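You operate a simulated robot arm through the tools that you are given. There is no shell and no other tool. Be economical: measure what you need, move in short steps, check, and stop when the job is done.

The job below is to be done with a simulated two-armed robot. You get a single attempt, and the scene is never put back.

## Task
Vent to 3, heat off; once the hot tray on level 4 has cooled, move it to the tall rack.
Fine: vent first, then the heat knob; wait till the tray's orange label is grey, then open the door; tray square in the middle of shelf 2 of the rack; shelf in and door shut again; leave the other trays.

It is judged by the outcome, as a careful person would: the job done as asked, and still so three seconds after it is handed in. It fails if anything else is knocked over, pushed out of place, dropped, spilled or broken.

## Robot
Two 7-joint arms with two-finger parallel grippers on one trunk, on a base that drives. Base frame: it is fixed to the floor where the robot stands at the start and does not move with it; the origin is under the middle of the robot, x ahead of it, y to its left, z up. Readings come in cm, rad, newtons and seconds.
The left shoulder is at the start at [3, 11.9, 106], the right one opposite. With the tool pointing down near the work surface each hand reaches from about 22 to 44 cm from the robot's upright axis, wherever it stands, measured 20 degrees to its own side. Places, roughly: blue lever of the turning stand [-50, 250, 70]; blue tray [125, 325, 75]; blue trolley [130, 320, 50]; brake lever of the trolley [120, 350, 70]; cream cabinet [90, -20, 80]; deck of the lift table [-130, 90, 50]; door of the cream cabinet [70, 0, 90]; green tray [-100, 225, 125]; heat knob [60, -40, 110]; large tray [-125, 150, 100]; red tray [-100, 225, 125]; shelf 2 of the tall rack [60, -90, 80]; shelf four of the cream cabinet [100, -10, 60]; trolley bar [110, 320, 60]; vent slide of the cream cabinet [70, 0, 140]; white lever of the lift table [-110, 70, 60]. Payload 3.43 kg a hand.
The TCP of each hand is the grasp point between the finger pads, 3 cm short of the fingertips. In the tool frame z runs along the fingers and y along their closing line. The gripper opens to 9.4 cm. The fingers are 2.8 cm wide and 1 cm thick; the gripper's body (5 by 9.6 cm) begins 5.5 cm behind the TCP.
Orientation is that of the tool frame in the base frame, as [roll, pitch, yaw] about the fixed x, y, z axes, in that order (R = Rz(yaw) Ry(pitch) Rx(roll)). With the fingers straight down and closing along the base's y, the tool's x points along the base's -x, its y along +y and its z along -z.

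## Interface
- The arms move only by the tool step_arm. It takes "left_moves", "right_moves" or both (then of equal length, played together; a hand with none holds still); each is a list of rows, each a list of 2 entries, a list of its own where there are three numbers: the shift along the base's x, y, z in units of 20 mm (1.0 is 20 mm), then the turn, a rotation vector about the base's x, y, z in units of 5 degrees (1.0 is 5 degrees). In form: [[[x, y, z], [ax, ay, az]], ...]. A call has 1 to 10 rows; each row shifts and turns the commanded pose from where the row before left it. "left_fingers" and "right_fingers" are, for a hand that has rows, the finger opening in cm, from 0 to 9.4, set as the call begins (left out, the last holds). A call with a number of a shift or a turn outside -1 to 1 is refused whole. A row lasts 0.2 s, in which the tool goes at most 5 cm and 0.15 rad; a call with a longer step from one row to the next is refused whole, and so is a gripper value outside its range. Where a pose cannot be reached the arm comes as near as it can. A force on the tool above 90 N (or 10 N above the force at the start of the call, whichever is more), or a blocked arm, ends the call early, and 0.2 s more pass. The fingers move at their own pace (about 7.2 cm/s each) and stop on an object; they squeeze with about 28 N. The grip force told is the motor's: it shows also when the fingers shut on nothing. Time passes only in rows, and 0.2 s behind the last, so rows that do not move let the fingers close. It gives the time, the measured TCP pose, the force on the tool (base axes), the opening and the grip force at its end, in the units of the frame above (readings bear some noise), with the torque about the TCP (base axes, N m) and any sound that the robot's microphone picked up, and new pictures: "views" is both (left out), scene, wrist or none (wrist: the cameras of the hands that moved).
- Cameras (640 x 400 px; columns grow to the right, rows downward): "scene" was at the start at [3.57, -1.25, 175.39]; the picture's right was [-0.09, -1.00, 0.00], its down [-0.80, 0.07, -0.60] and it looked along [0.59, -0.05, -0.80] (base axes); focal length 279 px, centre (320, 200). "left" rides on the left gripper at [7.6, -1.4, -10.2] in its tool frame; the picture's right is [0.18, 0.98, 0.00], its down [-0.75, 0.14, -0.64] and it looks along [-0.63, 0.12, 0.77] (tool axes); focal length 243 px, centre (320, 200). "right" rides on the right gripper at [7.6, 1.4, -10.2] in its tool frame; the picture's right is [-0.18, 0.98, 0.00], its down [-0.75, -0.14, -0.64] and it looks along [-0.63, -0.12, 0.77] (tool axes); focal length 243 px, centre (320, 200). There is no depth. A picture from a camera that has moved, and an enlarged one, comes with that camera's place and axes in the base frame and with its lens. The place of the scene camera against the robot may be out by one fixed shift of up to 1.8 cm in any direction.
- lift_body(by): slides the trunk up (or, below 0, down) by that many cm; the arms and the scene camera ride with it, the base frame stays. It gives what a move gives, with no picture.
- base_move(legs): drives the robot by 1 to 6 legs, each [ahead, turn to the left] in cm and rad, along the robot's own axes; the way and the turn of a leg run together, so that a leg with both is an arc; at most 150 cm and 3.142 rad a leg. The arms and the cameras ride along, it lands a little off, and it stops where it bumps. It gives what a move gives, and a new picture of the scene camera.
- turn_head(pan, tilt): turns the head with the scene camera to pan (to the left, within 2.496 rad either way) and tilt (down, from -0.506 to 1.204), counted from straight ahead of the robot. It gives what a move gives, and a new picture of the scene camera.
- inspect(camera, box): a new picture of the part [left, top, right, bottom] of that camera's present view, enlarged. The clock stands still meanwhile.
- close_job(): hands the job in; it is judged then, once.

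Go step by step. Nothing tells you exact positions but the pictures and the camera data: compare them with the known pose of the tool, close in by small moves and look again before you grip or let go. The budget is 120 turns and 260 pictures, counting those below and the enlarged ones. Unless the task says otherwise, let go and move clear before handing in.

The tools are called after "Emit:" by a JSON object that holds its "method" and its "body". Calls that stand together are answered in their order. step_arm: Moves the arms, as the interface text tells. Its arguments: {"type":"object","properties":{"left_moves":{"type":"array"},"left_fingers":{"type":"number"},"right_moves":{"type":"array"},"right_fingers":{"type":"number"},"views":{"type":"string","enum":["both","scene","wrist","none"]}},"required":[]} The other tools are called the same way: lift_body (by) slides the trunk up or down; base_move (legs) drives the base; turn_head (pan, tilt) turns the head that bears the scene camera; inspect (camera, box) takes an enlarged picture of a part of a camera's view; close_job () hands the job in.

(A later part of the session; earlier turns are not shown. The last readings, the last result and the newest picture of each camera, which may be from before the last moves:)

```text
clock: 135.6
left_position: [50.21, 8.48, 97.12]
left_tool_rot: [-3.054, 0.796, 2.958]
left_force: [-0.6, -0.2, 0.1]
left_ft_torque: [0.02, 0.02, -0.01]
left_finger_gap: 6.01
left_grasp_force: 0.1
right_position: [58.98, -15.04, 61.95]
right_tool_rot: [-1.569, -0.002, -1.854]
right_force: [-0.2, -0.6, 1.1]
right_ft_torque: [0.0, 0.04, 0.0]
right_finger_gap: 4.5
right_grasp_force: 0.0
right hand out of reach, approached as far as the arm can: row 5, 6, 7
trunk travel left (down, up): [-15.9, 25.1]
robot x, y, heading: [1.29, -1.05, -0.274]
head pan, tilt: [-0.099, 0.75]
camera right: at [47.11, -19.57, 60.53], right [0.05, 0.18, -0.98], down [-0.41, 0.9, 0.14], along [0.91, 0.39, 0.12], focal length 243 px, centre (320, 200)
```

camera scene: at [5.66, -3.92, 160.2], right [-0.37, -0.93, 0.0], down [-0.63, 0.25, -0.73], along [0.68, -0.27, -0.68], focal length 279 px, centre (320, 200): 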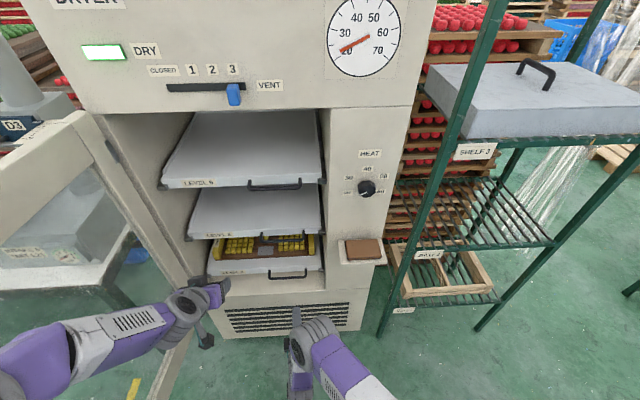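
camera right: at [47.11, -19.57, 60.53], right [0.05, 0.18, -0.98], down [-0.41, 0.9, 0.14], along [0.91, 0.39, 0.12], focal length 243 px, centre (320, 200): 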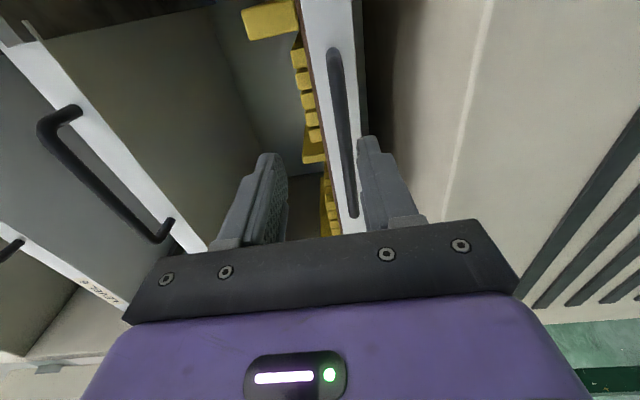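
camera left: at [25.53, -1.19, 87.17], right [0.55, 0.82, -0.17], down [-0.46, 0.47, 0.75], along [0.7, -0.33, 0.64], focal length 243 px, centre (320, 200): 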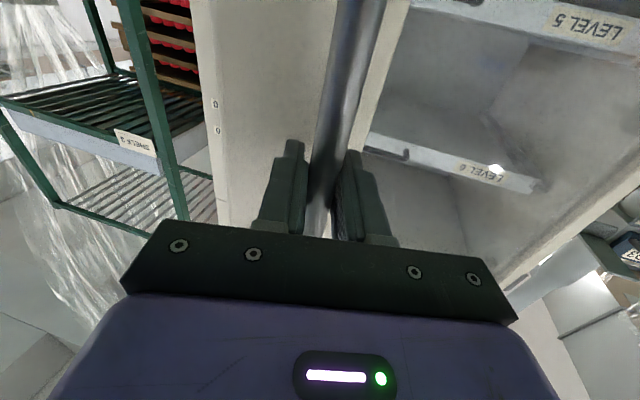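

Arm is at its reach limit; I'll lower the hand 1.5 cm and drive the base forward the remaining 7.5 cm.

Emit:
{"method": "step_arm", "body": {"right_moves": [[[0, 0.2, -0.4], [0, 0, 0]], [[0, 0.2, -0.4], [0, 0, 0]]], "views": "none"}}

Emit:
{"method": "base_move", "body": {"legs": [[6, 0]]}}

Emit:
{"method": "inspect", "body": {"camera": "right", "box": [160, 0, 560, 250]}}

```text
clock: 136.2
left_position: [50.21, 8.56, 97.08]
left_tool_rot: [-3.054, 0.796, 2.958]
left_force: [0.6, -0.3, 0.3]
left_ft_torque: [0.07, -0.03, 0.01]
left_finger_gap: 6.01
left_grasp_force: 0.1
right_position: [59.18, -14.97, 62.0]
right_tool_rot: [-1.569, -0.001, -1.853]
right_force: [0.6, 0.1, -0.4]
right_ft_torque: [0.0, 0.02, 0.0]
right_finger_gap: 4.5
right_grasp_force: 0.1
right hand out of reach, approached as far as the arm can: row 1, 2
trunk travel left (down, up): [-15.9, 25.1]
robot x, y, heading: [1.37, -0.66, -0.277]
head pan, tilt: [-0.099, 0.75]
```

```text
clock: 137.2
left_position: [56.18, 6.84, 96.97]
left_tool_rot: [-3.056, 0.797, 2.958]
left_force: [0.8, -0.1, 0.4]
left_ft_torque: [0.01, 0.01, 0.02]
left_finger_gap: 5.99
left_grasp_force: 0.1
right_position: [65.08, -16.73, 61.9]
right_tool_rot: [-1.571, -0.002, -1.853]
right_force: [-0.1, 0.5, -2.2]
right_ft_torque: [0.03, 0.01, 0.01]
right_finger_gap: 4.56
right_grasp_force: 1.0
trunk travel left (down, up): [-15.9, 25.1]
robot x, y, heading: [7.64, -2.74, -0.279]
head pan, tilt: [-0.099, 0.75]
camera scene: at [11.64, -5.64, 160.2], right [-0.37, -0.93, 0.0], down [-0.63, 0.25, -0.73], along [0.68, -0.27, -0.68], focal length 279 px, centre (320, 200)
```

scene: 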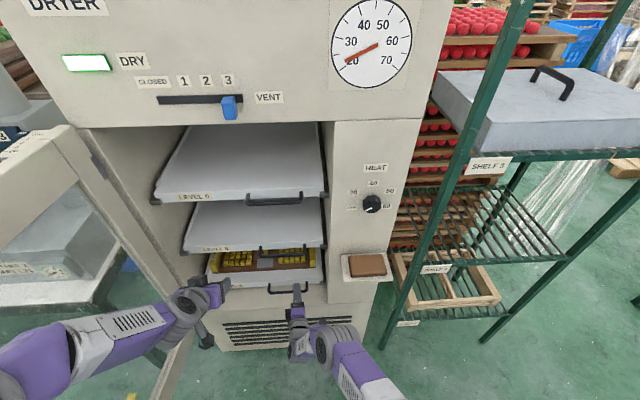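

```text
1.60 times, centred on (360, 125) of right
camera zoom: at [53.03, -21.25, 60.47], right [0.05, 0.18, -0.98], down [-0.41, 0.9, 0.14], along [0.91, 0.39, 0.12], focal length 388 px, centre (256, 320)
```

zoom: 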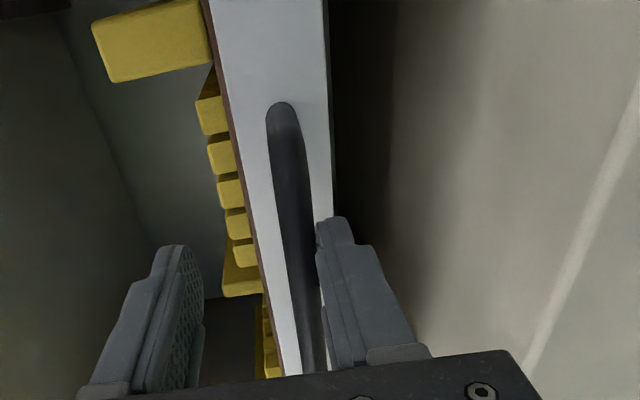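

Emit:
{"method": "lift_body", "body": {"by": -1.3}}

Emit:
{"method": "step_arm", "body": {"right_moves": [[[0, 0, 0], [0, 0, 0]], [[0, 0, 0], [0, 0, 0]], [[0, 0, 0], [0, 0, 0]], [[0, 0, 0], [0, 0, 0]]], "right_fingers": 0.3, "views": "wrist"}}

```text
clock: 137.8
left_position: [56.15, 6.86, 95.68]
left_tool_rot: [-3.056, 0.797, 2.958]
left_force: [-1.5, 0.4, 0.2]
left_ft_torque: [-0.02, 0.01, 0.01]
left_finger_gap: 5.99
left_grasp_force: 0.0
right_position: [64.97, -16.83, 60.64]
right_tool_rot: [-1.57, -0.004, -1.852]
right_force: [0.3, 0.5, 0.7]
right_ft_torque: [0.02, 0.02, 0.0]
right_finger_gap: 4.47
right_grasp_force: 0.1
trunk travel left (down, up): [-14.6, 26.4]
robot x, y, heading: [7.43, -2.65, -0.278]
head pan, tilt: [-0.099, 0.75]
```

```text
clock: 138.8
left_position: [56.23, 6.84, 95.59]
left_tool_rot: [-3.055, 0.794, 2.959]
left_force: [0.6, 0.0, -0.5]
left_ft_torque: [0.01, -0.02, -0.02]
left_finger_gap: 6.02
left_grasp_force: 0.0
right_position: [65.0, -16.77, 60.22]
right_tool_rot: [-1.577, -0.002, -1.852]
right_force: [-0.5, 0.0, -23.8]
right_ft_torque: [0.39, 0.4, 0.07]
right_finger_gap: 1.16
right_grasp_force: 44.6
trunk travel left (down, up): [-14.6, 26.4]
robot x, y, heading: [7.03, -2.46, -0.278]
head pan, tilt: [-0.099, 0.75]
camera right: at [52.91, -21.23, 58.91], right [0.04, 0.18, -0.98], down [-0.41, 0.9, 0.15], along [0.91, 0.39, 0.11], focal length 243 px, centre (320, 200)
```

right: 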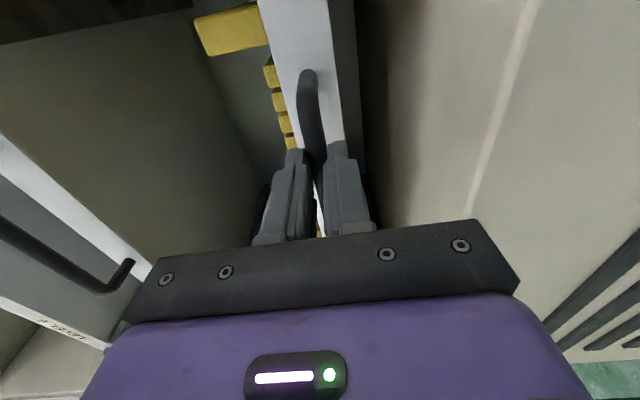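

Gripped the bar. Easing down slightly, then pulling the shelf by backing the base.

Emit:
{"method": "step_arm", "body": {"right_moves": [[[0, 0, -0.3], [0, 0, 0]]], "views": "none"}}

Emit:
{"method": "base_move", "body": {"legs": [[-8, 0]]}}

```text
clock: 139.2
left_position: [56.34, 6.82, 95.63]
left_tool_rot: [-3.057, 0.795, 2.959]
left_force: [0.3, -0.7, 0.4]
left_ft_torque: [0.02, -0.02, 0.01]
left_finger_gap: 6.02
left_grasp_force: 0.1
right_position: [64.88, -16.68, 60.21]
right_tool_rot: [-1.581, -0.002, -1.852]
right_force: [-2.8, -1.4, -25.9]
right_ft_torque: [0.35, 0.54, -0.27]
right_finger_gap: 1.16
right_grasp_force: 45.4
right hand out of reach, approached as far as the arm can: row 1
trunk travel left (down, up): [-14.6, 26.4]
robot x, y, heading: [7.5, -3.07, -0.28]
head pan, tilt: [-0.099, 0.75]
```

```text
clock: 140.2
left_position: [48.47, 9.19, 95.64]
left_tool_rot: [-3.054, 0.793, 2.961]
left_force: [-0.2, 0.9, -0.2]
left_ft_torque: [-0.02, -0.02, -0.01]
left_finger_gap: 6.01
left_grasp_force: 0.1
right_position: [57.15, -14.2, 60.22]
right_tool_rot: [-1.582, -0.003, -1.846]
right_force: [4.8, 12.7, -26.7]
right_ft_torque: [0.57, 0.45, 0.25]
right_finger_gap: 1.17
right_grasp_force: 45.1
trunk travel left (down, up): [-14.6, 26.4]
robot x, y, heading: [-0.48, -0.5, -0.278]
head pan, tilt: [-0.099, 0.75]
camera scene: at [3.95, -3.28, 158.89], right [-0.37, -0.93, 0.0], down [-0.63, 0.25, -0.73], along [0.68, -0.27, -0.68], focal length 279 px, centre (320, 200)
```

scene: 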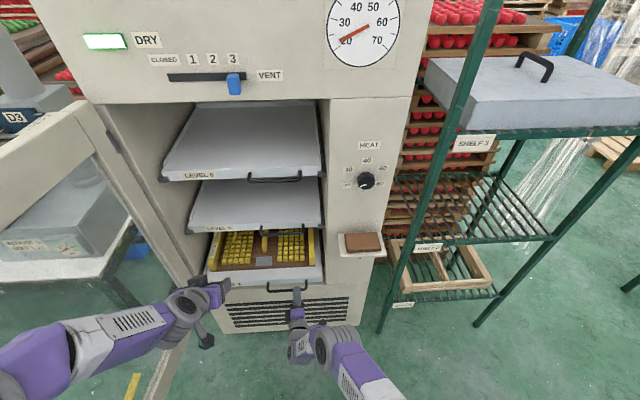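

Emit:
{"method": "base_move", "body": {"legs": [[-10, 0]]}}

Emit:
{"method": "base_move", "body": {"legs": [[-6, 0]]}}

```text
clock: 141.4
left_position: [39.18, 12.06, 95.71]
left_tool_rot: [-3.055, 0.796, 2.962]
left_force: [0.1, 0.6, 0.6]
left_ft_torque: [-0.03, 0.04, -0.01]
left_finger_gap: 5.99
left_grasp_force: 0.0
right_position: [47.86, -11.16, 60.18]
right_tool_rot: [-1.582, -0.003, -1.839]
right_force: [7.2, 17.0, -10.2]
right_ft_torque: [0.53, 0.12, 0.88]
right_finger_gap: 1.18
right_grasp_force: 44.8
trunk travel left (down, up): [-14.6, 26.4]
robot x, y, heading: [-9.42, 1.94, -0.273]
head pan, tilt: [-0.099, 0.75]
camera scene: at [-5.46, -0.52, 158.89], right [-0.37, -0.93, 0.0], down [-0.63, 0.25, -0.73], along [0.68, -0.27, -0.68], focal length 279 px, centre (320, 200)
```

scene: 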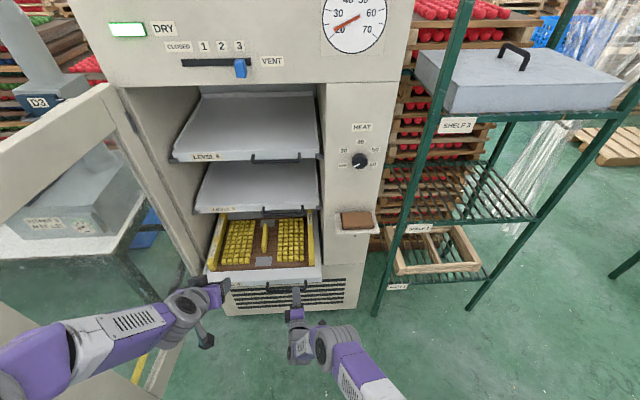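

```text
clock: 142.3
left_position: [33.17, 13.75, 95.61]
left_tool_rot: [-3.052, 0.795, 2.962]
left_force: [0.3, -0.4, 1.1]
left_ft_torque: [-0.01, -0.01, -0.01]
left_finger_gap: 6.0
left_grasp_force: 0.0
right_position: [42.06, -9.34, 60.34]
right_tool_rot: [-1.585, -0.004, -1.831]
right_force: [7.7, 14.2, -4.3]
right_ft_torque: [0.47, -0.01, 0.69]
right_finger_gap: 1.17
right_grasp_force: 44.8
trunk travel left (down, up): [-14.6, 26.4]
robot x, y, heading: [-15.15, 3.73, -0.275]
head pan, tilt: [-0.099, 0.75]
camera scene: at [-11.29, 1.13, 158.9], right [-0.37, -0.93, 0.0], down [-0.63, 0.25, -0.73], along [0.68, -0.27, -0.68], focal length 279 px, centre (320, 200)
```

scene: 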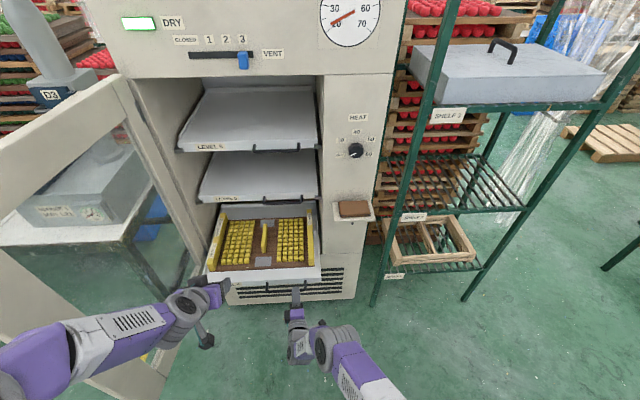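

Emit:
{"method": "inspect", "body": {"camera": "scene", "box": [190, 180, 340, 300]}}

```text
3.33 times, centred on (265, 240) of scene
camera zoom: at [-11.29, 1.13, 158.9], right [-0.37, -0.93, 0.0], down [-0.63, 0.25, -0.73], along [0.68, -0.27, -0.68], focal length 929 px, centre (503, 67)
```

zoom: 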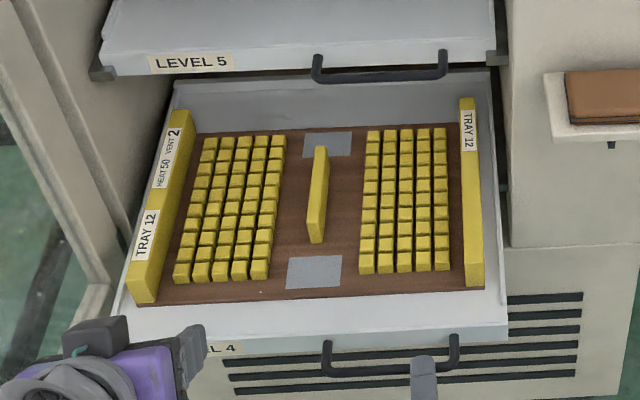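

The tray is nearly clear but its rear is still under level 5. Pulling the shelf a bit more, watching the force.

Emit:
{"method": "base_move", "body": {"legs": [[-5, 0]]}}

```text
clock: 143.3
left_position: [28.54, 15.03, 95.65]
left_tool_rot: [-3.054, 0.794, 2.964]
left_force: [0.2, 0.6, 0.0]
left_ft_torque: [-0.02, -0.01, 0.03]
left_finger_gap: 6.02
left_grasp_force: 0.1
right_position: [37.23, -7.78, 60.23]
right_tool_rot: [-1.586, -0.004, -1.827]
right_force: [5.6, 13.4, -0.9]
right_ft_torque: [0.41, -0.07, 0.63]
right_finger_gap: 1.19
right_grasp_force: 44.9
trunk travel left (down, up): [-14.6, 26.4]
robot x, y, heading: [-20.34, 5.32, -0.269]
head pan, tilt: [-0.099, 0.75]
camera scene: at [-16.14, 2.5, 158.9], right [-0.37, -0.93, 0.0], down [-0.63, 0.25, -0.73], along [0.68, -0.27, -0.68], focal length 279 px, centre (320, 200)
```

scene: 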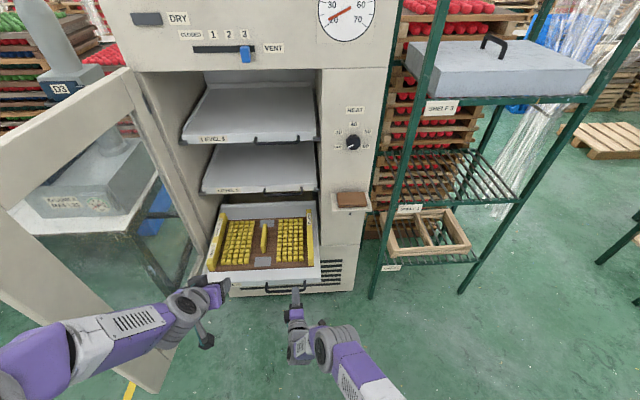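

Emit:
{"method": "base_move", "body": {"legs": [[-5, 0]]}}

Emit:
{"method": "inspect", "body": {"camera": "scene", "box": [190, 180, 340, 300]}}

```text
clock: 144.2
left_position: [23.58, 16.35, 95.73]
left_tool_rot: [-3.056, 0.796, 2.965]
left_force: [-0.3, 0.1, 0.2]
left_ft_torque: [0.01, -0.04, -0.01]
left_finger_gap: 6.01
left_grasp_force: 0.0
right_position: [32.39, -6.44, 60.18]
right_tool_rot: [-1.587, -0.002, -1.828]
right_force: [-0.6, 0.4, 0.1]
right_ft_torque: [0.01, 0.03, 0.02]
right_finger_gap: 0.32
right_grasp_force: 0.1
trunk travel left (down, up): [-14.6, 26.4]
robot x, y, heading: [-24.74, 6.27, -0.272]
head pan, tilt: [-0.099, 0.75]
camera scene: at [-21.0, 3.74, 158.91], right [-0.37, -0.93, 0.0], down [-0.63, 0.25, -0.73], along [0.68, -0.27, -0.68], focal length 279 px, centre (320, 200)
```

scene: 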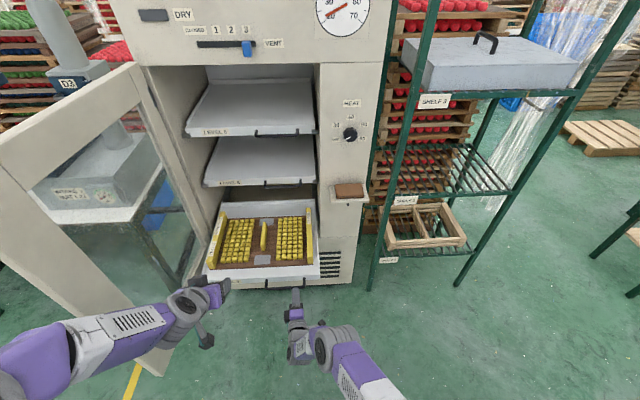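

```text
3.33 times, centred on (265, 240) of scene
camera zoom: at [-21.0, 3.74, 158.91], right [-0.37, -0.93, 0.0], down [-0.63, 0.25, -0.73], along [0.68, -0.27, -0.68], focal length 929 px, centre (503, 67)
```

zoom: 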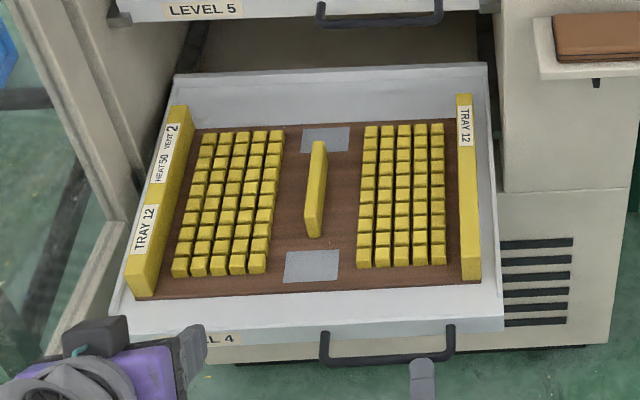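

The shelf reached its stop and my grip slid off the bar; the tray is fully exposed. The rib is near [58, -2, 67]. Moving the right hand aside and the left hand into the rib's line.

Emit:
{"method": "step_arm", "body": {"right_moves": [[[-0.5, 0, 0], [0, 0, 0]], [[-0.5, -0.8, 0], [0, 0, 0]], [[-0.26, -0.96, 0], [0, 0, 0]], [[-0.26, -0.96, 0], [0, 0, 0]], [[-0.26, -0.96, 0], [0, 0, 0]], [[-0.26, -0.96, 0], [0, 0, 0]], [[-0.26, -0.96, 0], [0, 0, 0]], [[-0.26, -0.96, 0], [0, 0, 0]], [[-0.26, -0.96, 0], [0, 0, 0]], [[-0.26, -0.96, 0], [0, 0, 0]]], "left_moves": [[[-0.13, -0.47, 0], [0, 0, 0]], [[-0.13, -0.47, 0], [0.13, 0.48, 0]], [[-0.13, -0.47, 0], [0.13, 0.48, 0]], [[-0.13, -0.47, 0], [0.13, 0.48, 0]], [[-0.13, -0.47, 0], [0.13, 0.48, 0]], [[-0.13, -0.47, 0], [0, 0, 0]], [[-0.13, -0.47, 0], [0, 0, 0]], [[-0.13, -0.47, 0], [0, 0, 0]], [[-0.13, -0.47, 0], [0, 0, 0]], [[-0.13, -0.47, 0], [0, 0, 0]]], "left_fingers": 6, "views": "none"}}

Emit:
{"method": "base_move", "body": {"legs": [[22, 0]]}}

Emit:
{"method": "step_arm", "body": {"left_moves": [[[0, 0, 0], [0, 0, 0]]], "views": "wrist"}}

```text
clock: 146.4
left_position: [21.12, 6.9, 95.87]
left_tool_rot: [-3.075, 0.626, 2.952]
left_force: [0.6, 0.2, 0.0]
left_ft_torque: [0.02, -0.02, -0.03]
left_finger_gap: 6.03
left_grasp_force: 0.1
right_position: [26.38, -23.34, 60.21]
right_tool_rot: [-1.584, -0.002, -1.829]
right_force: [-1.0, -1.2, 1.1]
right_ft_torque: [0.0, 0.0, -0.02]
right_finger_gap: 0.31
right_grasp_force: 0.0
trunk travel left (down, up): [-14.6, 26.4]
robot x, y, heading: [-25.2, 6.43, -0.273]
head pan, tilt: [-0.099, 0.75]
```

```text
clock: 148.1
left_position: [42.51, 1.11, 95.79]
left_tool_rot: [-3.075, 0.624, 2.956]
left_force: [0.7, 0.2, -0.3]
left_ft_torque: [-0.03, 0.02, -0.04]
left_finger_gap: 5.98
left_grasp_force: 0.0
right_position: [48.02, -29.06, 60.17]
right_tool_rot: [-1.586, 0.0, -1.821]
right_force: [-0.5, -0.6, -0.5]
right_ft_torque: [-0.03, -0.05, 0.04]
right_finger_gap: 0.3
right_grasp_force: 0.1
trunk travel left (down, up): [-14.6, 26.4]
robot x, y, heading: [-3.55, 0.22, -0.269]
head pan, tilt: [-0.099, 0.75]
camera scene: at [0.57, -2.28, 158.9], right [-0.36, -0.93, 0.0], down [-0.64, 0.25, -0.73], along [0.68, -0.26, -0.68], focal length 279 px, centre (320, 200)
```

scene: 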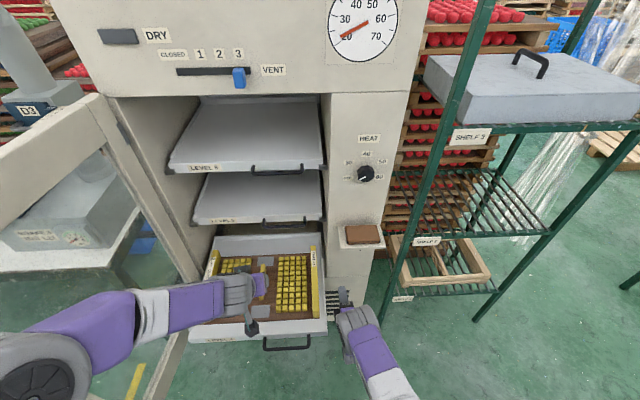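

```text
clock: 148.5
left_position: [42.5, 1.29, 95.81]
left_tool_rot: [-3.073, 0.623, 2.956]
left_force: [-0.4, 0.6, -0.1]
left_ft_torque: [0.01, 0.03, 0.0]
left_finger_gap: 5.98
left_grasp_force: 0.1
right_position: [48.05, -29.03, 60.32]
right_tool_rot: [-1.585, -0.003, -1.822]
right_force: [0.4, 0.4, 0.2]
right_ft_torque: [-0.02, 0.03, 0.05]
right_finger_gap: 0.29
right_grasp_force: 0.1
trunk travel left (down, up): [-14.6, 26.4]
robot x, y, heading: [-3.35, 0.35, -0.272]
head pan, tilt: [-0.099, 0.75]
camera left: at [30.27, 2.71, 99.74], right [0.07, 0.98, -0.16], down [0.27, 0.14, 0.95], along [0.96, -0.11, -0.26], focal length 243 px, centre (320, 200)
```

left: 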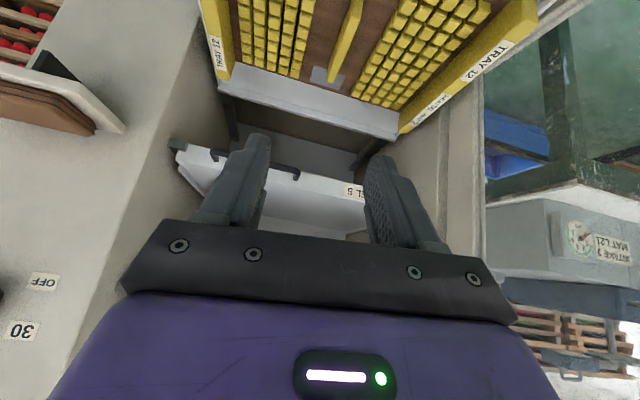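

The rib center is about [58.2, -2.0]. Moving the left hand to a pre-grasp above it, pulling the right hand back, then creeping the base forward.

Emit:
{"method": "step_arm", "body": {"right_moves": [[[-0.9, 0.2, 0.5], [0, 0, 0]], [[-0.9, 0.0, 0.5], [0, 0, 0]], [[-0.9, -0.2, 0.5], [0, 0, 0]], [[-0.5, -0.5, 0.5], [0, 0, 0]], [[0, -0.5, 0.5], [0, 0, 0]], [[0, -0.5, 0], [0, 0, 0]]], "left_moves": [[[0.3, -0.1, -1], [0, 0, 0]], [[0.3, -0.1, -1], [0, 0, 0]], [[0.3, -0.1, -1], [0, 0, 0]], [[0.3, -0.1, -1], [0, 0, 0]], [[0.3, -0.1, -1], [0, 0, 0]], [[0.3, -0.1, -1], [0, 0, 0]]], "views": "none"}}

Emit:
{"method": "base_move", "body": {"legs": [[6, 0]]}}

Emit:
{"method": "step_arm", "body": {"left_moves": [[[0, 0, 0], [0, 0, 0]]], "views": "wrist"}}

```text
clock: 149.9
left_position: [46.02, -0.02, 83.98]
left_tool_rot: [-3.072, 0.624, 2.956]
left_force: [-0.3, 0.1, 0.8]
left_ft_torque: [0.02, 0.04, -0.01]
left_finger_gap: 6.01
left_grasp_force: 0.0
right_position: [41.45, -32.1, 65.22]
right_tool_rot: [-1.587, -0.003, -1.821]
right_force: [0.5, 0.0, -0.1]
right_ft_torque: [-0.01, -0.01, -0.02]
right_finger_gap: 0.3
right_grasp_force: 0.1
trunk travel left (down, up): [-14.6, 26.4]
robot x, y, heading: [-3.67, 0.44, -0.27]
head pan, tilt: [-0.099, 0.75]
```

```text
clock: 150.9
left_position: [51.83, -1.7, 83.98]
left_tool_rot: [-3.075, 0.623, 2.958]
left_force: [0.3, 0.4, 0.1]
left_ft_torque: [0.0, 0.0, -0.03]
left_finger_gap: 6.01
left_grasp_force: 0.0
right_position: [47.31, -33.59, 65.2]
right_tool_rot: [-1.586, -0.001, -1.819]
right_force: [0.2, 0.8, -0.1]
right_ft_torque: [-0.02, 0.0, -0.02]
right_finger_gap: 0.33
right_grasp_force: 0.0
trunk travel left (down, up): [-14.6, 26.4]
robot x, y, heading: [2.25, -1.04, -0.27]
head pan, tilt: [-0.099, 0.75]
camera scene: at [6.3, -3.86, 158.89], right [-0.36, -0.93, 0.0], down [-0.64, 0.25, -0.73], along [0.68, -0.26, -0.68], focal length 279 px, centre (320, 200)
```

scene: 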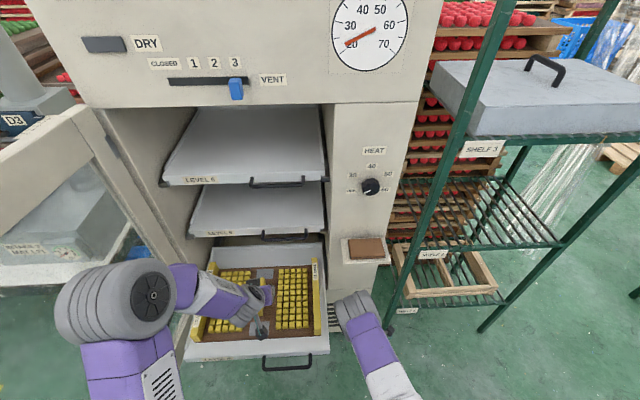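

```text
clock: 151.3
left_position: [51.75, -1.58, 83.89]
left_tool_rot: [-3.075, 0.622, 2.956]
left_force: [0.6, 0.2, 0.5]
left_ft_torque: [0.0, -0.02, 0.01]
left_finger_gap: 6.01
left_grasp_force: 0.1
right_position: [47.29, -33.73, 65.19]
right_tool_rot: [-1.586, -0.001, -1.822]
right_force: [0.2, 0.0, -0.5]
right_ft_torque: [0.0, -0.01, 0.01]
right_finger_gap: 0.3
right_grasp_force: 0.0
trunk travel left (down, up): [-14.6, 26.4]
robot x, y, heading: [1.93, -1.07, -0.272]
head pan, tilt: [-0.099, 0.75]
camera left: at [39.52, -0.04, 87.87], right [0.07, 0.98, -0.16], down [0.27, 0.14, 0.95], along [0.96, -0.11, -0.26], focal length 243 px, centre (320, 200)
```

left: 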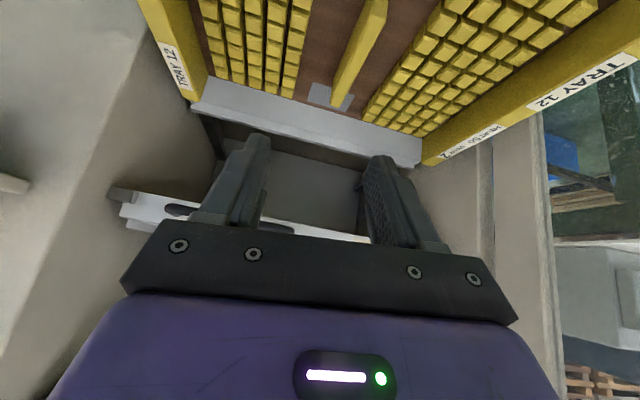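

Emit:
{"method": "step_arm", "body": {"left_moves": [[[0.35, 0.1, -0.9], [0, 0, 0]], [[0.35, 0.1, -0.9], [0, 0, 0]], [[0.35, 0.05, -0.9], [0, 0, 0]], [[0.35, 0, -0.9], [0, 0, 0]], [[0.35, 0, -0.8], [0, 0, 0]]], "left_fingers": 4.4, "views": "both"}}

Emit:
{"method": "inspect", "body": {"camera": "scene", "box": [180, 220, 340, 370]}}

```text
clock: 152.5
left_position: [55.3, -1.02, 75.13]
left_tool_rot: [-3.074, 0.623, 2.957]
left_force: [-0.4, 0.1, -0.3]
left_ft_torque: [0.02, 0.02, 0.04]
left_finger_gap: 4.4
left_grasp_force: 0.1
right_position: [47.37, -33.57, 65.26]
right_tool_rot: [-1.587, -0.001, -1.821]
right_force: [0.8, 0.3, 1.0]
right_ft_torque: [-0.01, 0.0, 0.03]
right_finger_gap: 0.31
right_grasp_force: 0.1
trunk travel left (down, up): [-14.6, 26.4]
robot x, y, heading: [1.67, -1.03, -0.268]
head pan, tilt: [-0.099, 0.75]
camera scene: at [6.19, -3.83, 158.9], right [-0.36, -0.93, 0.0], down [-0.64, 0.25, -0.73], along [0.68, -0.26, -0.68], focal length 279 px, centre (320, 200)
camera left: at [43.11, 0.37, 78.99], right [0.07, 0.98, -0.16], down [0.27, 0.14, 0.95], along [0.96, -0.11, -0.26], focal length 243 px, centre (320, 200)
```

scene: 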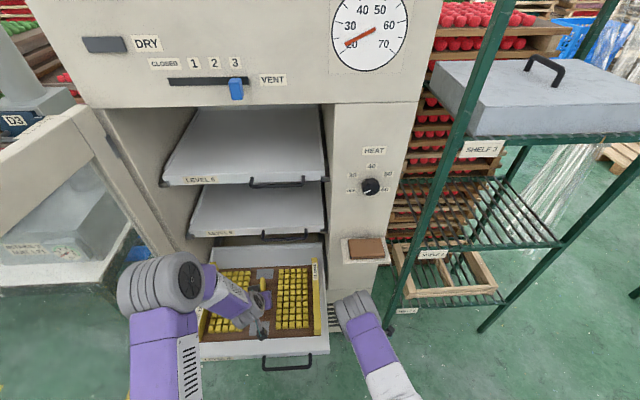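
left: 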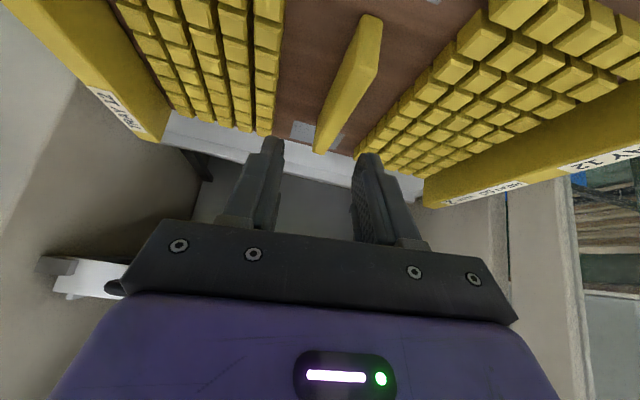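

```text
2.67 times, centred on (260, 295) of scene
camera zoom: at [6.19, -3.83, 158.9], right [-0.36, -0.93, 0.0], down [-0.64, 0.25, -0.73], along [0.68, -0.26, -0.68], focal length 743 px, centre (480, -53)
```

zoom: 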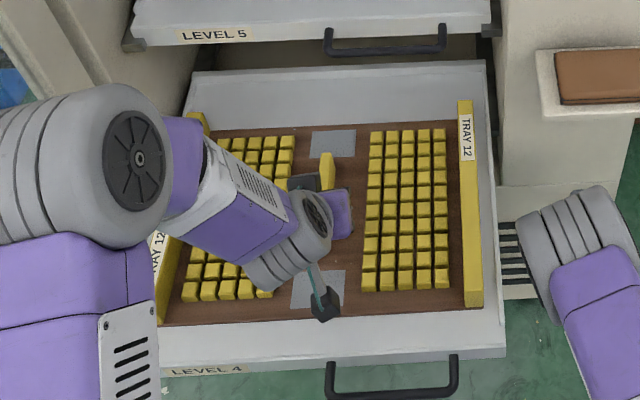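

Emit:
{"method": "step_arm", "body": {"left_moves": [[[0.3, 0.03, -0.7], [0, 0, 0]], [[0.3, 0.03, -0.7], [0, 0, 0]], [[0.3, 0.03, -0.7], [0, 0, 0]], [[0.2, 0.03, -0.6], [0, 0, 0]]], "left_fingers": 4.4, "views": "both"}}

Emit:
{"method": "inspect", "body": {"camera": "scene", "box": [220, 250, 300, 330]}}

```text
clock: 153.5
left_position: [57.46, -0.7, 69.79]
left_tool_rot: [-3.075, 0.624, 2.956]
left_force: [-0.4, -0.4, 1.6]
left_ft_torque: [-0.02, -0.02, 0.0]
left_finger_gap: 4.39
left_grasp_force: 0.0
right_position: [47.14, -33.58, 65.19]
right_tool_rot: [-1.586, -0.001, -1.821]
right_force: [1.2, -0.1, 0.3]
right_ft_torque: [-0.01, 0.0, -0.03]
right_finger_gap: 0.3
right_grasp_force: 0.2
trunk travel left (down, up): [-14.6, 26.4]
robot x, y, heading: [1.93, -1.26, -0.271]
head pan, tilt: [-0.099, 0.75]
camera scene: at [6.18, -3.82, 158.9], right [-0.36, -0.93, 0.0], down [-0.64, 0.25, -0.73], along [0.68, -0.26, -0.68], focal length 279 px, centre (320, 200)
camera left: at [45.3, 0.87, 73.62], right [0.07, 0.98, -0.16], down [0.27, 0.14, 0.95], along [0.96, -0.11, -0.26], focal length 243 px, centre (320, 200)
```

scene: 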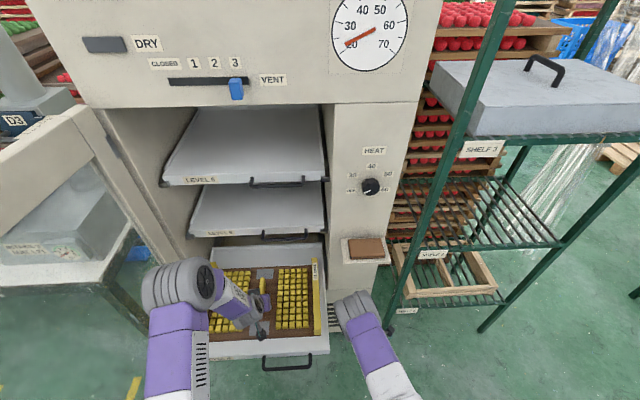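
left: 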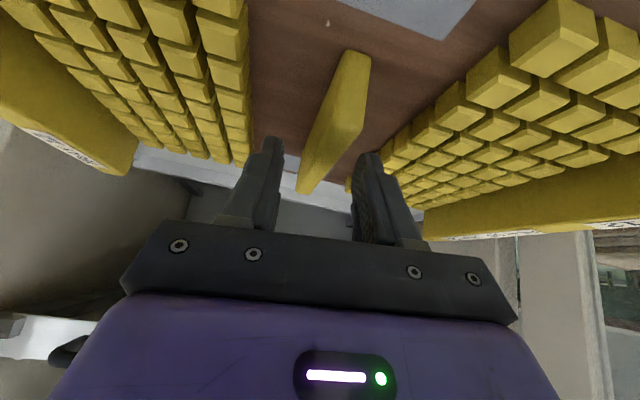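

```text
5.00 times, centred on (260, 290) of scene
camera zoom: at [6.18, -3.82, 158.9], right [-0.36, -0.93, 0.0], down [-0.64, 0.25, -0.73], along [0.68, -0.26, -0.68], focal length 1393 px, centre (620, -250)
```

zoom: 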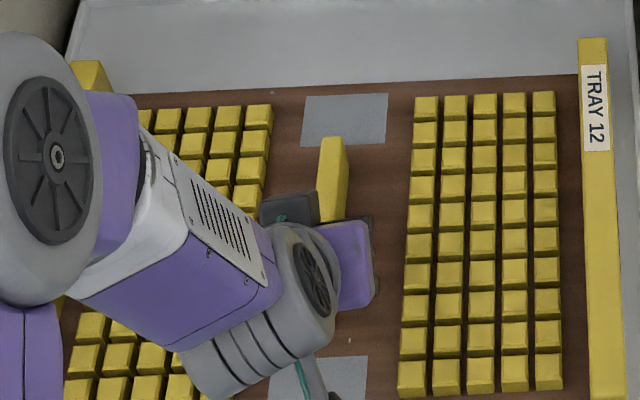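

Rib is centred between the fingers. Lowering about 1.4 cm more, then gripping.

Emit:
{"method": "step_arm", "body": {"left_moves": [[[0, 0, -0.35], [0, 0, 0]], [[0, 0, -0.35], [0, 0, 0]]], "views": "none"}}

Emit:
{"method": "step_arm", "body": {"left_moves": [[[0, 0, 0], [0, 0, 0]], [[0, 0, 0], [0, 0, 0]], [[0, 0, 0], [0, 0, 0]], [[0, 0, 0], [0, 0, 0]]], "left_fingers": 0.5, "views": "wrist"}}

```text
clock: 154.1
left_position: [57.54, -0.72, 68.39]
left_tool_rot: [-3.074, 0.623, 2.955]
left_force: [0.7, 0.0, -0.9]
left_ft_torque: [-0.04, 0.01, 0.03]
left_finger_gap: 4.4
left_grasp_force: 0.0
right_position: [47.31, -33.57, 65.35]
right_tool_rot: [-1.585, -0.001, -1.821]
right_force: [-1.1, 0.8, 0.1]
right_ft_torque: [0.01, 0.0, 0.03]
right_finger_gap: 0.31
right_grasp_force: 0.0
trunk travel left (down, up): [-14.6, 26.4]
robot x, y, heading: [2.02, -1.11, -0.273]
head pan, tilt: [-0.099, 0.75]
```

```text
clock: 155.1
left_position: [57.35, -0.86, 68.33]
left_tool_rot: [-3.074, 0.624, 2.956]
left_force: [-1.9, -1.4, 5.5]
left_ft_torque: [0.06, 0.29, -0.93]
left_finger_gap: 1.94
left_grasp_force: 28.1
right_position: [47.23, -33.61, 65.18]
right_tool_rot: [-1.585, -0.001, -1.822]
right_force: [-0.4, 0.7, -0.9]
right_ft_torque: [-0.01, 0.04, 0.02]
right_finger_gap: 0.31
right_grasp_force: 0.1
trunk travel left (down, up): [-14.6, 26.4]
robot x, y, heading: [2.42, -0.68, -0.271]
head pan, tilt: [-0.099, 0.75]
camera left: at [45.23, 0.73, 72.23], right [0.07, 0.98, -0.16], down [0.27, 0.14, 0.95], along [0.96, -0.11, -0.26], focal length 243 px, centre (320, 200)
```

left: 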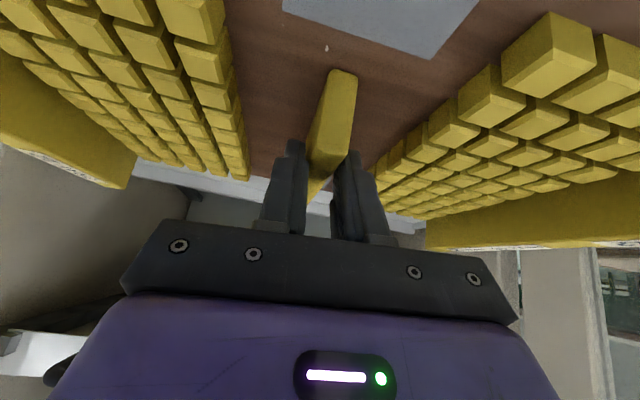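

Gripped. Test lift of about 2 cm, checking weight and tilt.

Emit:
{"method": "step_arm", "body": {"left_moves": [[[0, 0, 0.25], [0, 0, 0]], [[0, 0, 0.25], [0, 0, 0]], [[0, 0, 0.25], [0, 0, 0]], [[0, 0, 0.25], [0, 0, 0]], [[0, 0, 0], [0, 0, 0]]], "views": "scene"}}

Emit:
{"method": "inspect", "body": {"camera": "scene", "box": [180, 220, 340, 370]}}

```text
clock: 156.3
left_position: [57.55, -0.81, 70.32]
left_tool_rot: [-3.073, 0.621, 2.956]
left_force: [0.4, 0.1, -9.4]
left_ft_torque: [0.11, 0.33, -0.02]
left_finger_gap: 1.59
left_grasp_force: 28.4
right_position: [47.23, -33.48, 65.23]
right_tool_rot: [-1.586, -0.003, -1.821]
right_force: [-0.2, -0.5, 0.2]
right_ft_torque: [-0.01, 0.0, 0.01]
right_finger_gap: 0.31
right_grasp_force: 0.1
trunk travel left (down, up): [-14.6, 26.4]
robot x, y, heading: [2.23, -1.0, -0.276]
head pan, tilt: [-0.099, 0.75]
camera scene: at [6.26, -3.83, 158.9], right [-0.36, -0.93, 0.0], down [-0.64, 0.25, -0.73], along [0.68, -0.26, -0.68], focal length 279 px, centre (320, 200)
```

scene: 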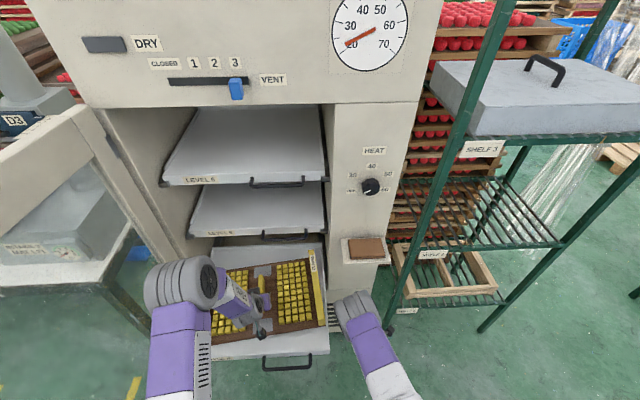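

```text
2.67 times, centred on (260, 295) of scene
camera zoom: at [6.26, -3.83, 158.9], right [-0.36, -0.93, 0.0], down [-0.64, 0.25, -0.73], along [0.68, -0.26, -0.68], focal length 743 px, centre (480, -53)
```

zoom: 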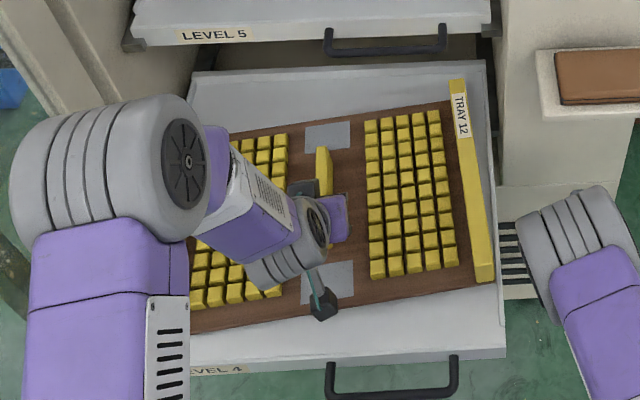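

It weighs about 1 kg and holds well. I'll level the slight roll (left side low by ~3°), then back the base straight out before lifting higher, since the tray rear is close to level 5.

Emit:
{"method": "step_arm", "body": {"left_moves": [[[0, 0, 0.2], [0.3, -0.07, 0]], [[0, 0, 0], [0.3, -0.07, 0]], [[0, 0, 0], [0, 0, 0]]], "views": "wrist"}}

Emit:
{"method": "base_move", "body": {"legs": [[-12, 0]]}}

Emit:
{"method": "inspect", "body": {"camera": "scene", "box": [180, 220, 340, 370]}}

```text
clock: 157.1
left_position: [57.41, -0.56, 70.76]
left_tool_rot: [-3.14, 0.623, 2.916]
left_force: [-0.2, 1.1, -9.0]
left_ft_torque: [0.07, 0.33, -0.01]
left_finger_gap: 1.58
left_grasp_force: 27.7
right_position: [47.26, -33.51, 65.23]
right_tool_rot: [-1.586, -0.001, -1.822]
right_force: [0.1, -0.4, -0.2]
right_ft_torque: [0.03, 0.06, 0.01]
right_finger_gap: 0.33
right_grasp_force: 0.0
trunk travel left (down, up): [-14.6, 26.4]
robot x, y, heading: [2.27, -0.71, -0.271]
head pan, tilt: [-0.099, 0.75]
camera left: at [45.23, 0.6, 74.59], right [0.07, 0.99, -0.11], down [0.26, 0.09, 0.96], along [0.96, -0.1, -0.25], focal length 243 px, centre (320, 200)
```

left: 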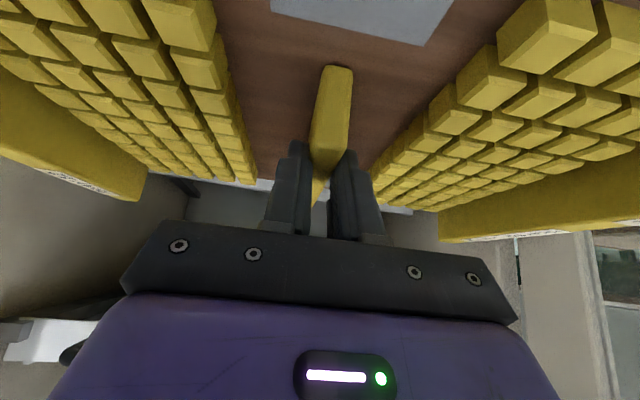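

```text
clock: 158.3
left_position: [45.82, 2.48, 70.88]
left_tool_rot: [-3.139, 0.624, 2.919]
left_force: [-0.5, -0.7, -8.5]
left_ft_torque: [0.08, 0.34, -0.01]
left_finger_gap: 1.61
left_grasp_force: 27.7
right_position: [35.58, -30.38, 65.32]
right_tool_rot: [-1.584, -0.001, -1.823]
right_force: [0.0, 0.8, -0.7]
right_ft_torque: [0.0, 0.0, 0.02]
right_finger_gap: 0.29
right_grasp_force: 0.0
trunk travel left (down, up): [-14.6, 26.4]
robot x, y, heading: [-9.54, 2.43, -0.27]
head pan, tilt: [-0.099, 0.75]
camera scene: at [-5.43, -0.59, 158.91], right [-0.36, -0.93, 0.0], down [-0.64, 0.25, -0.73], along [0.68, -0.26, -0.68], focal length 279 px, centre (320, 200)
```

scene: 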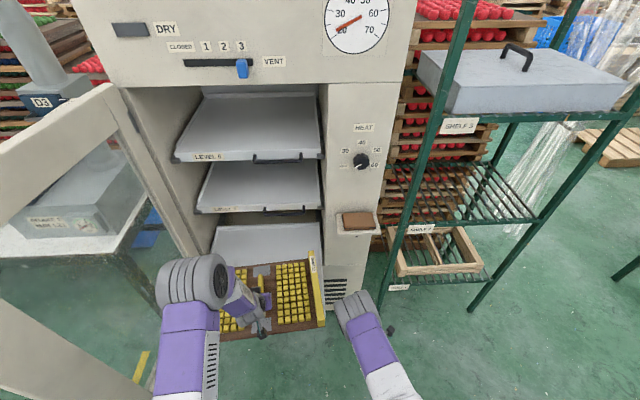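

```text
2.67 times, centred on (260, 295) of scene
camera zoom: at [-5.43, -0.59, 158.91], right [-0.36, -0.93, 0.0], down [-0.64, 0.25, -0.73], along [0.68, -0.26, -0.68], focal length 743 px, centre (480, -53)
```

zoom: 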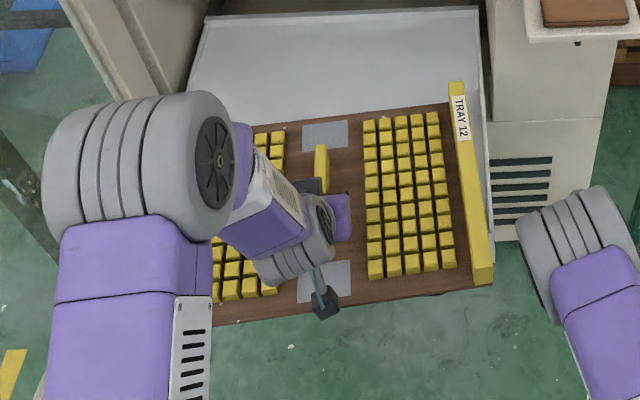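

Tray is out and level. Backing well clear, then raising the trunk for shelf 2.

Emit:
{"method": "base_move", "body": {"legs": [[-42, 0]]}}

Emit:
{"method": "lift_body", "body": {"by": 22}}

Emit:
{"method": "turn_head", "body": {"pan": -0.55, "tilt": 0.65}}

```text
clock: 160.9
left_position: [5.53, 13.76, 70.75]
left_tool_rot: [-3.14, 0.624, 2.923]
left_force: [0.0, 0.1, -8.9]
left_ft_torque: [0.05, 0.33, -0.03]
left_finger_gap: 1.59
left_grasp_force: 28.2
right_position: [-4.48, -19.14, 65.22]
right_tool_rot: [-1.588, -0.001, -1.816]
right_force: [-0.3, -0.7, -0.2]
right_ft_torque: [-0.01, 0.02, 0.01]
right_finger_gap: 0.29
right_grasp_force: 0.1
trunk travel left (down, up): [-14.6, 26.4]
robot x, y, heading: [-49.88, 13.19, -0.269]
head pan, tilt: [-0.099, 0.75]
camera scene: at [-45.7, 10.51, 158.9], right [-0.36, -0.93, 0.0], down [-0.64, 0.24, -0.73], along [0.68, -0.26, -0.68], focal length 279 px, centre (320, 200)
```

scene: 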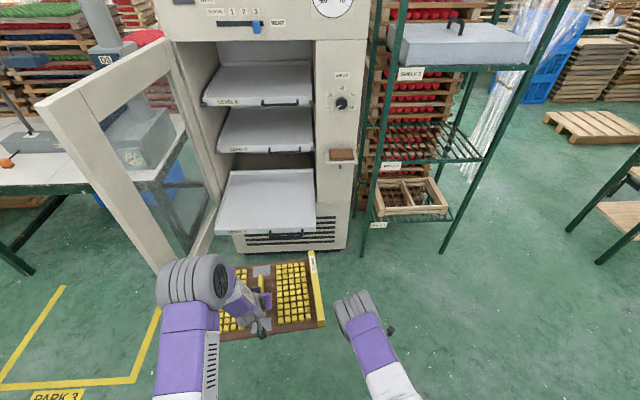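

```text
clock: 163.2
left_position: [5.48, 13.81, 92.75]
left_tool_rot: [-3.139, 0.625, 2.922]
left_force: [-0.2, 0.6, -8.5]
left_ft_torque: [0.09, 0.33, 0.01]
left_finger_gap: 1.6
left_grasp_force: 27.5
right_position: [-4.46, -19.06, 87.3]
right_tool_rot: [-1.587, -0.001, -1.817]
right_force: [0.5, 0.3, -0.1]
right_ft_torque: [-0.02, -0.01, -0.05]
right_finger_gap: 0.3
right_grasp_force: 0.1
trunk travel left (down, up): [-36.6, 4.4]
robot x, y, heading: [-49.67, 13.28, -0.263]
head pan, tilt: [-0.099, 0.75]
```

```text
clock: 164.1
left_position: [5.64, 13.76, 92.71]
left_tool_rot: [-3.141, 0.623, 2.922]
left_force: [0.7, 0.4, -9.0]
left_ft_torque: [0.09, 0.38, 0.0]
left_finger_gap: 1.6
left_grasp_force: 27.3
right_position: [-4.45, -19.17, 87.26]
right_tool_rot: [-1.587, -0.002, -1.816]
right_force: [-0.3, 0.2, 0.2]
right_ft_torque: [-0.01, 0.0, 0.02]
right_finger_gap: 0.29
right_grasp_force: 0.1
trunk travel left (down, up): [-36.6, 4.4]
robot x, y, heading: [-49.64, 13.07, -0.267]
head pan, tilt: [-0.55, 0.649]
camera scene: at [-47.4, 7.14, 181.76], right [-0.73, -0.69, 0.0], down [-0.42, 0.44, -0.8], along [0.55, -0.58, -0.61], focal length 279 px, centre (320, 200)
```

scene: 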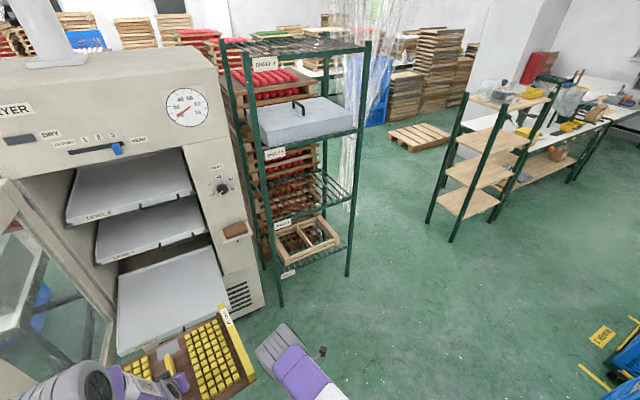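

Emit:
{"method": "inspect", "body": {"camera": "scene", "box": [210, 30, 390, 310]}}

```text
1.43 times, centred on (300, 170) of scene
camera zoom: at [-47.4, 7.14, 181.76], right [-0.73, -0.69, 0.0], down [-0.42, 0.44, -0.8], along [0.55, -0.58, -0.61], focal length 398 px, centre (349, 243)
```

zoom: 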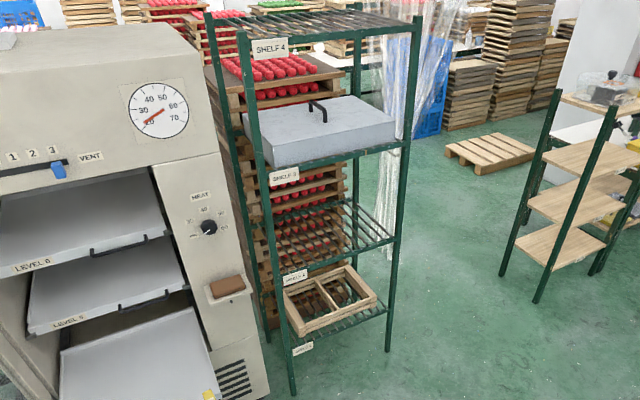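

Rack posts: roughly s −41…−97 and 62–103 deep, so shelf 2's middle is about [61, -85]. I'll fold the right arm down and back so it doesn't strike the rack.

Emit:
{"method": "step_arm", "body": {"right_moves": [[[-0.1, 0, 0.4], [0.26, 0.96, 0]], [[-0.1, 0, 0.4], [0.26, 0.96, 0]], [[-0.1, 0, 0.4], [0.26, 0.96, 0]], [[-0.1, 0, 0.4], [0.26, 0.96, 0]], [[-0.1, 0, 0.4], [0.26, 0.96, 0]], [[-0.3, -0.1, 0.4], [0.26, 0.96, 0]], [[-0.3, -0.1, 0.4], [0.26, 0.96, 0]], [[-0.3, -0.1, 0.4], [0.26, 0.96, 0]], [[-0.3, -0.1, 0.4], [0.26, 0.96, 0]], [[-0.3, -0.1, 0.4], [0.26, 0.96, 0]]], "views": "none"}}

Emit:
{"method": "step_arm", "body": {"right_moves": [[[-0.7, -0.1, 0.2], [0.26, 0.96, 0]], [[-0.7, -0.1, 0.2], [0.26, 0.96, 0]], [[-0.7, -0.1, 0.2], [0.26, 0.96, 0]], [[-0.7, -0.1, 0.2], [0.26, 0.96, 0]], [[-0.7, -0.1, 0.2], [0.26, 0.96, 0]], [[-0.7, -0.1, 0], [0.26, 0.96, 0]], [[-0.7, -0.1, 0], [0.26, 0.96, 0]], [[-0.5, -0.1, 0], [0, 0, 0]]], "left_moves": [[[0, 0, 0], [0, 0, -0.14]], [[0, 0, 0], [0, 0, -0.14]], [[0, 0, 0], [0, 0, -0.14]], [[0, 0, 0], [0, 0, -0.1]], [[0, 0, 0], [0, 0, 0]], [[0, 0, 0], [0, 0, 0]], [[0, 0, 0], [0, 0, 0]], [[0, 0, 0], [0, 0, 0]]], "views": "scene"}}

```text
clock: 166.3
left_position: [5.54, 13.81, 92.79]
left_tool_rot: [-3.139, 0.621, 2.923]
left_force: [-0.1, 0.0, -8.9]
left_ft_torque: [0.04, 0.32, 0.01]
left_finger_gap: 1.59
left_grasp_force: 27.9
right_position: [-8.42, -20.06, 95.26]
right_tool_rot: [-2.456, 0.013, -1.823]
right_force: [-0.5, 0.1, -0.3]
right_ft_torque: [-0.01, -0.01, -0.02]
right_finger_gap: 0.29
right_grasp_force: 0.0
trunk travel left (down, up): [-36.6, 4.4]
robot x, y, heading: [-49.82, 13.59, -0.269]
head pan, tilt: [-0.55, 0.649]
```

```text
clock: 168.1
left_position: [5.61, 13.73, 92.79]
left_tool_rot: [-3.141, 0.623, 2.877]
left_force: [-0.5, 0.2, -8.7]
left_ft_torque: [0.1, 0.34, -0.05]
left_finger_gap: 1.58
left_grasp_force: 28.7
right_position: [-19.26, -21.82, 97.4]
right_tool_rot: [-3.062, 0.017, -1.83]
right_force: [0.0, -0.5, -0.1]
right_ft_torque: [0.02, -0.03, 0.02]
right_finger_gap: 0.26
right_grasp_force: 0.1
trunk travel left (down, up): [-36.6, 4.4]
robot x, y, heading: [-49.7, 13.21, -0.265]
head pan, tilt: [-0.55, 0.649]
camera scene: at [-47.44, 7.17, 181.76], right [-0.73, -0.69, 0.0], down [-0.41, 0.44, -0.8], along [0.55, -0.58, -0.6], focal length 279 px, centre (320, 200)
```

scene: 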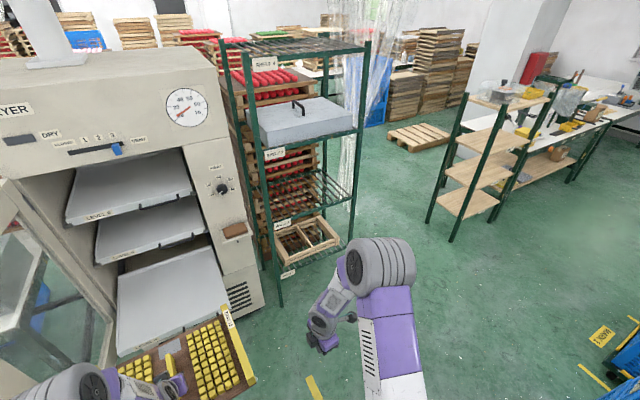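

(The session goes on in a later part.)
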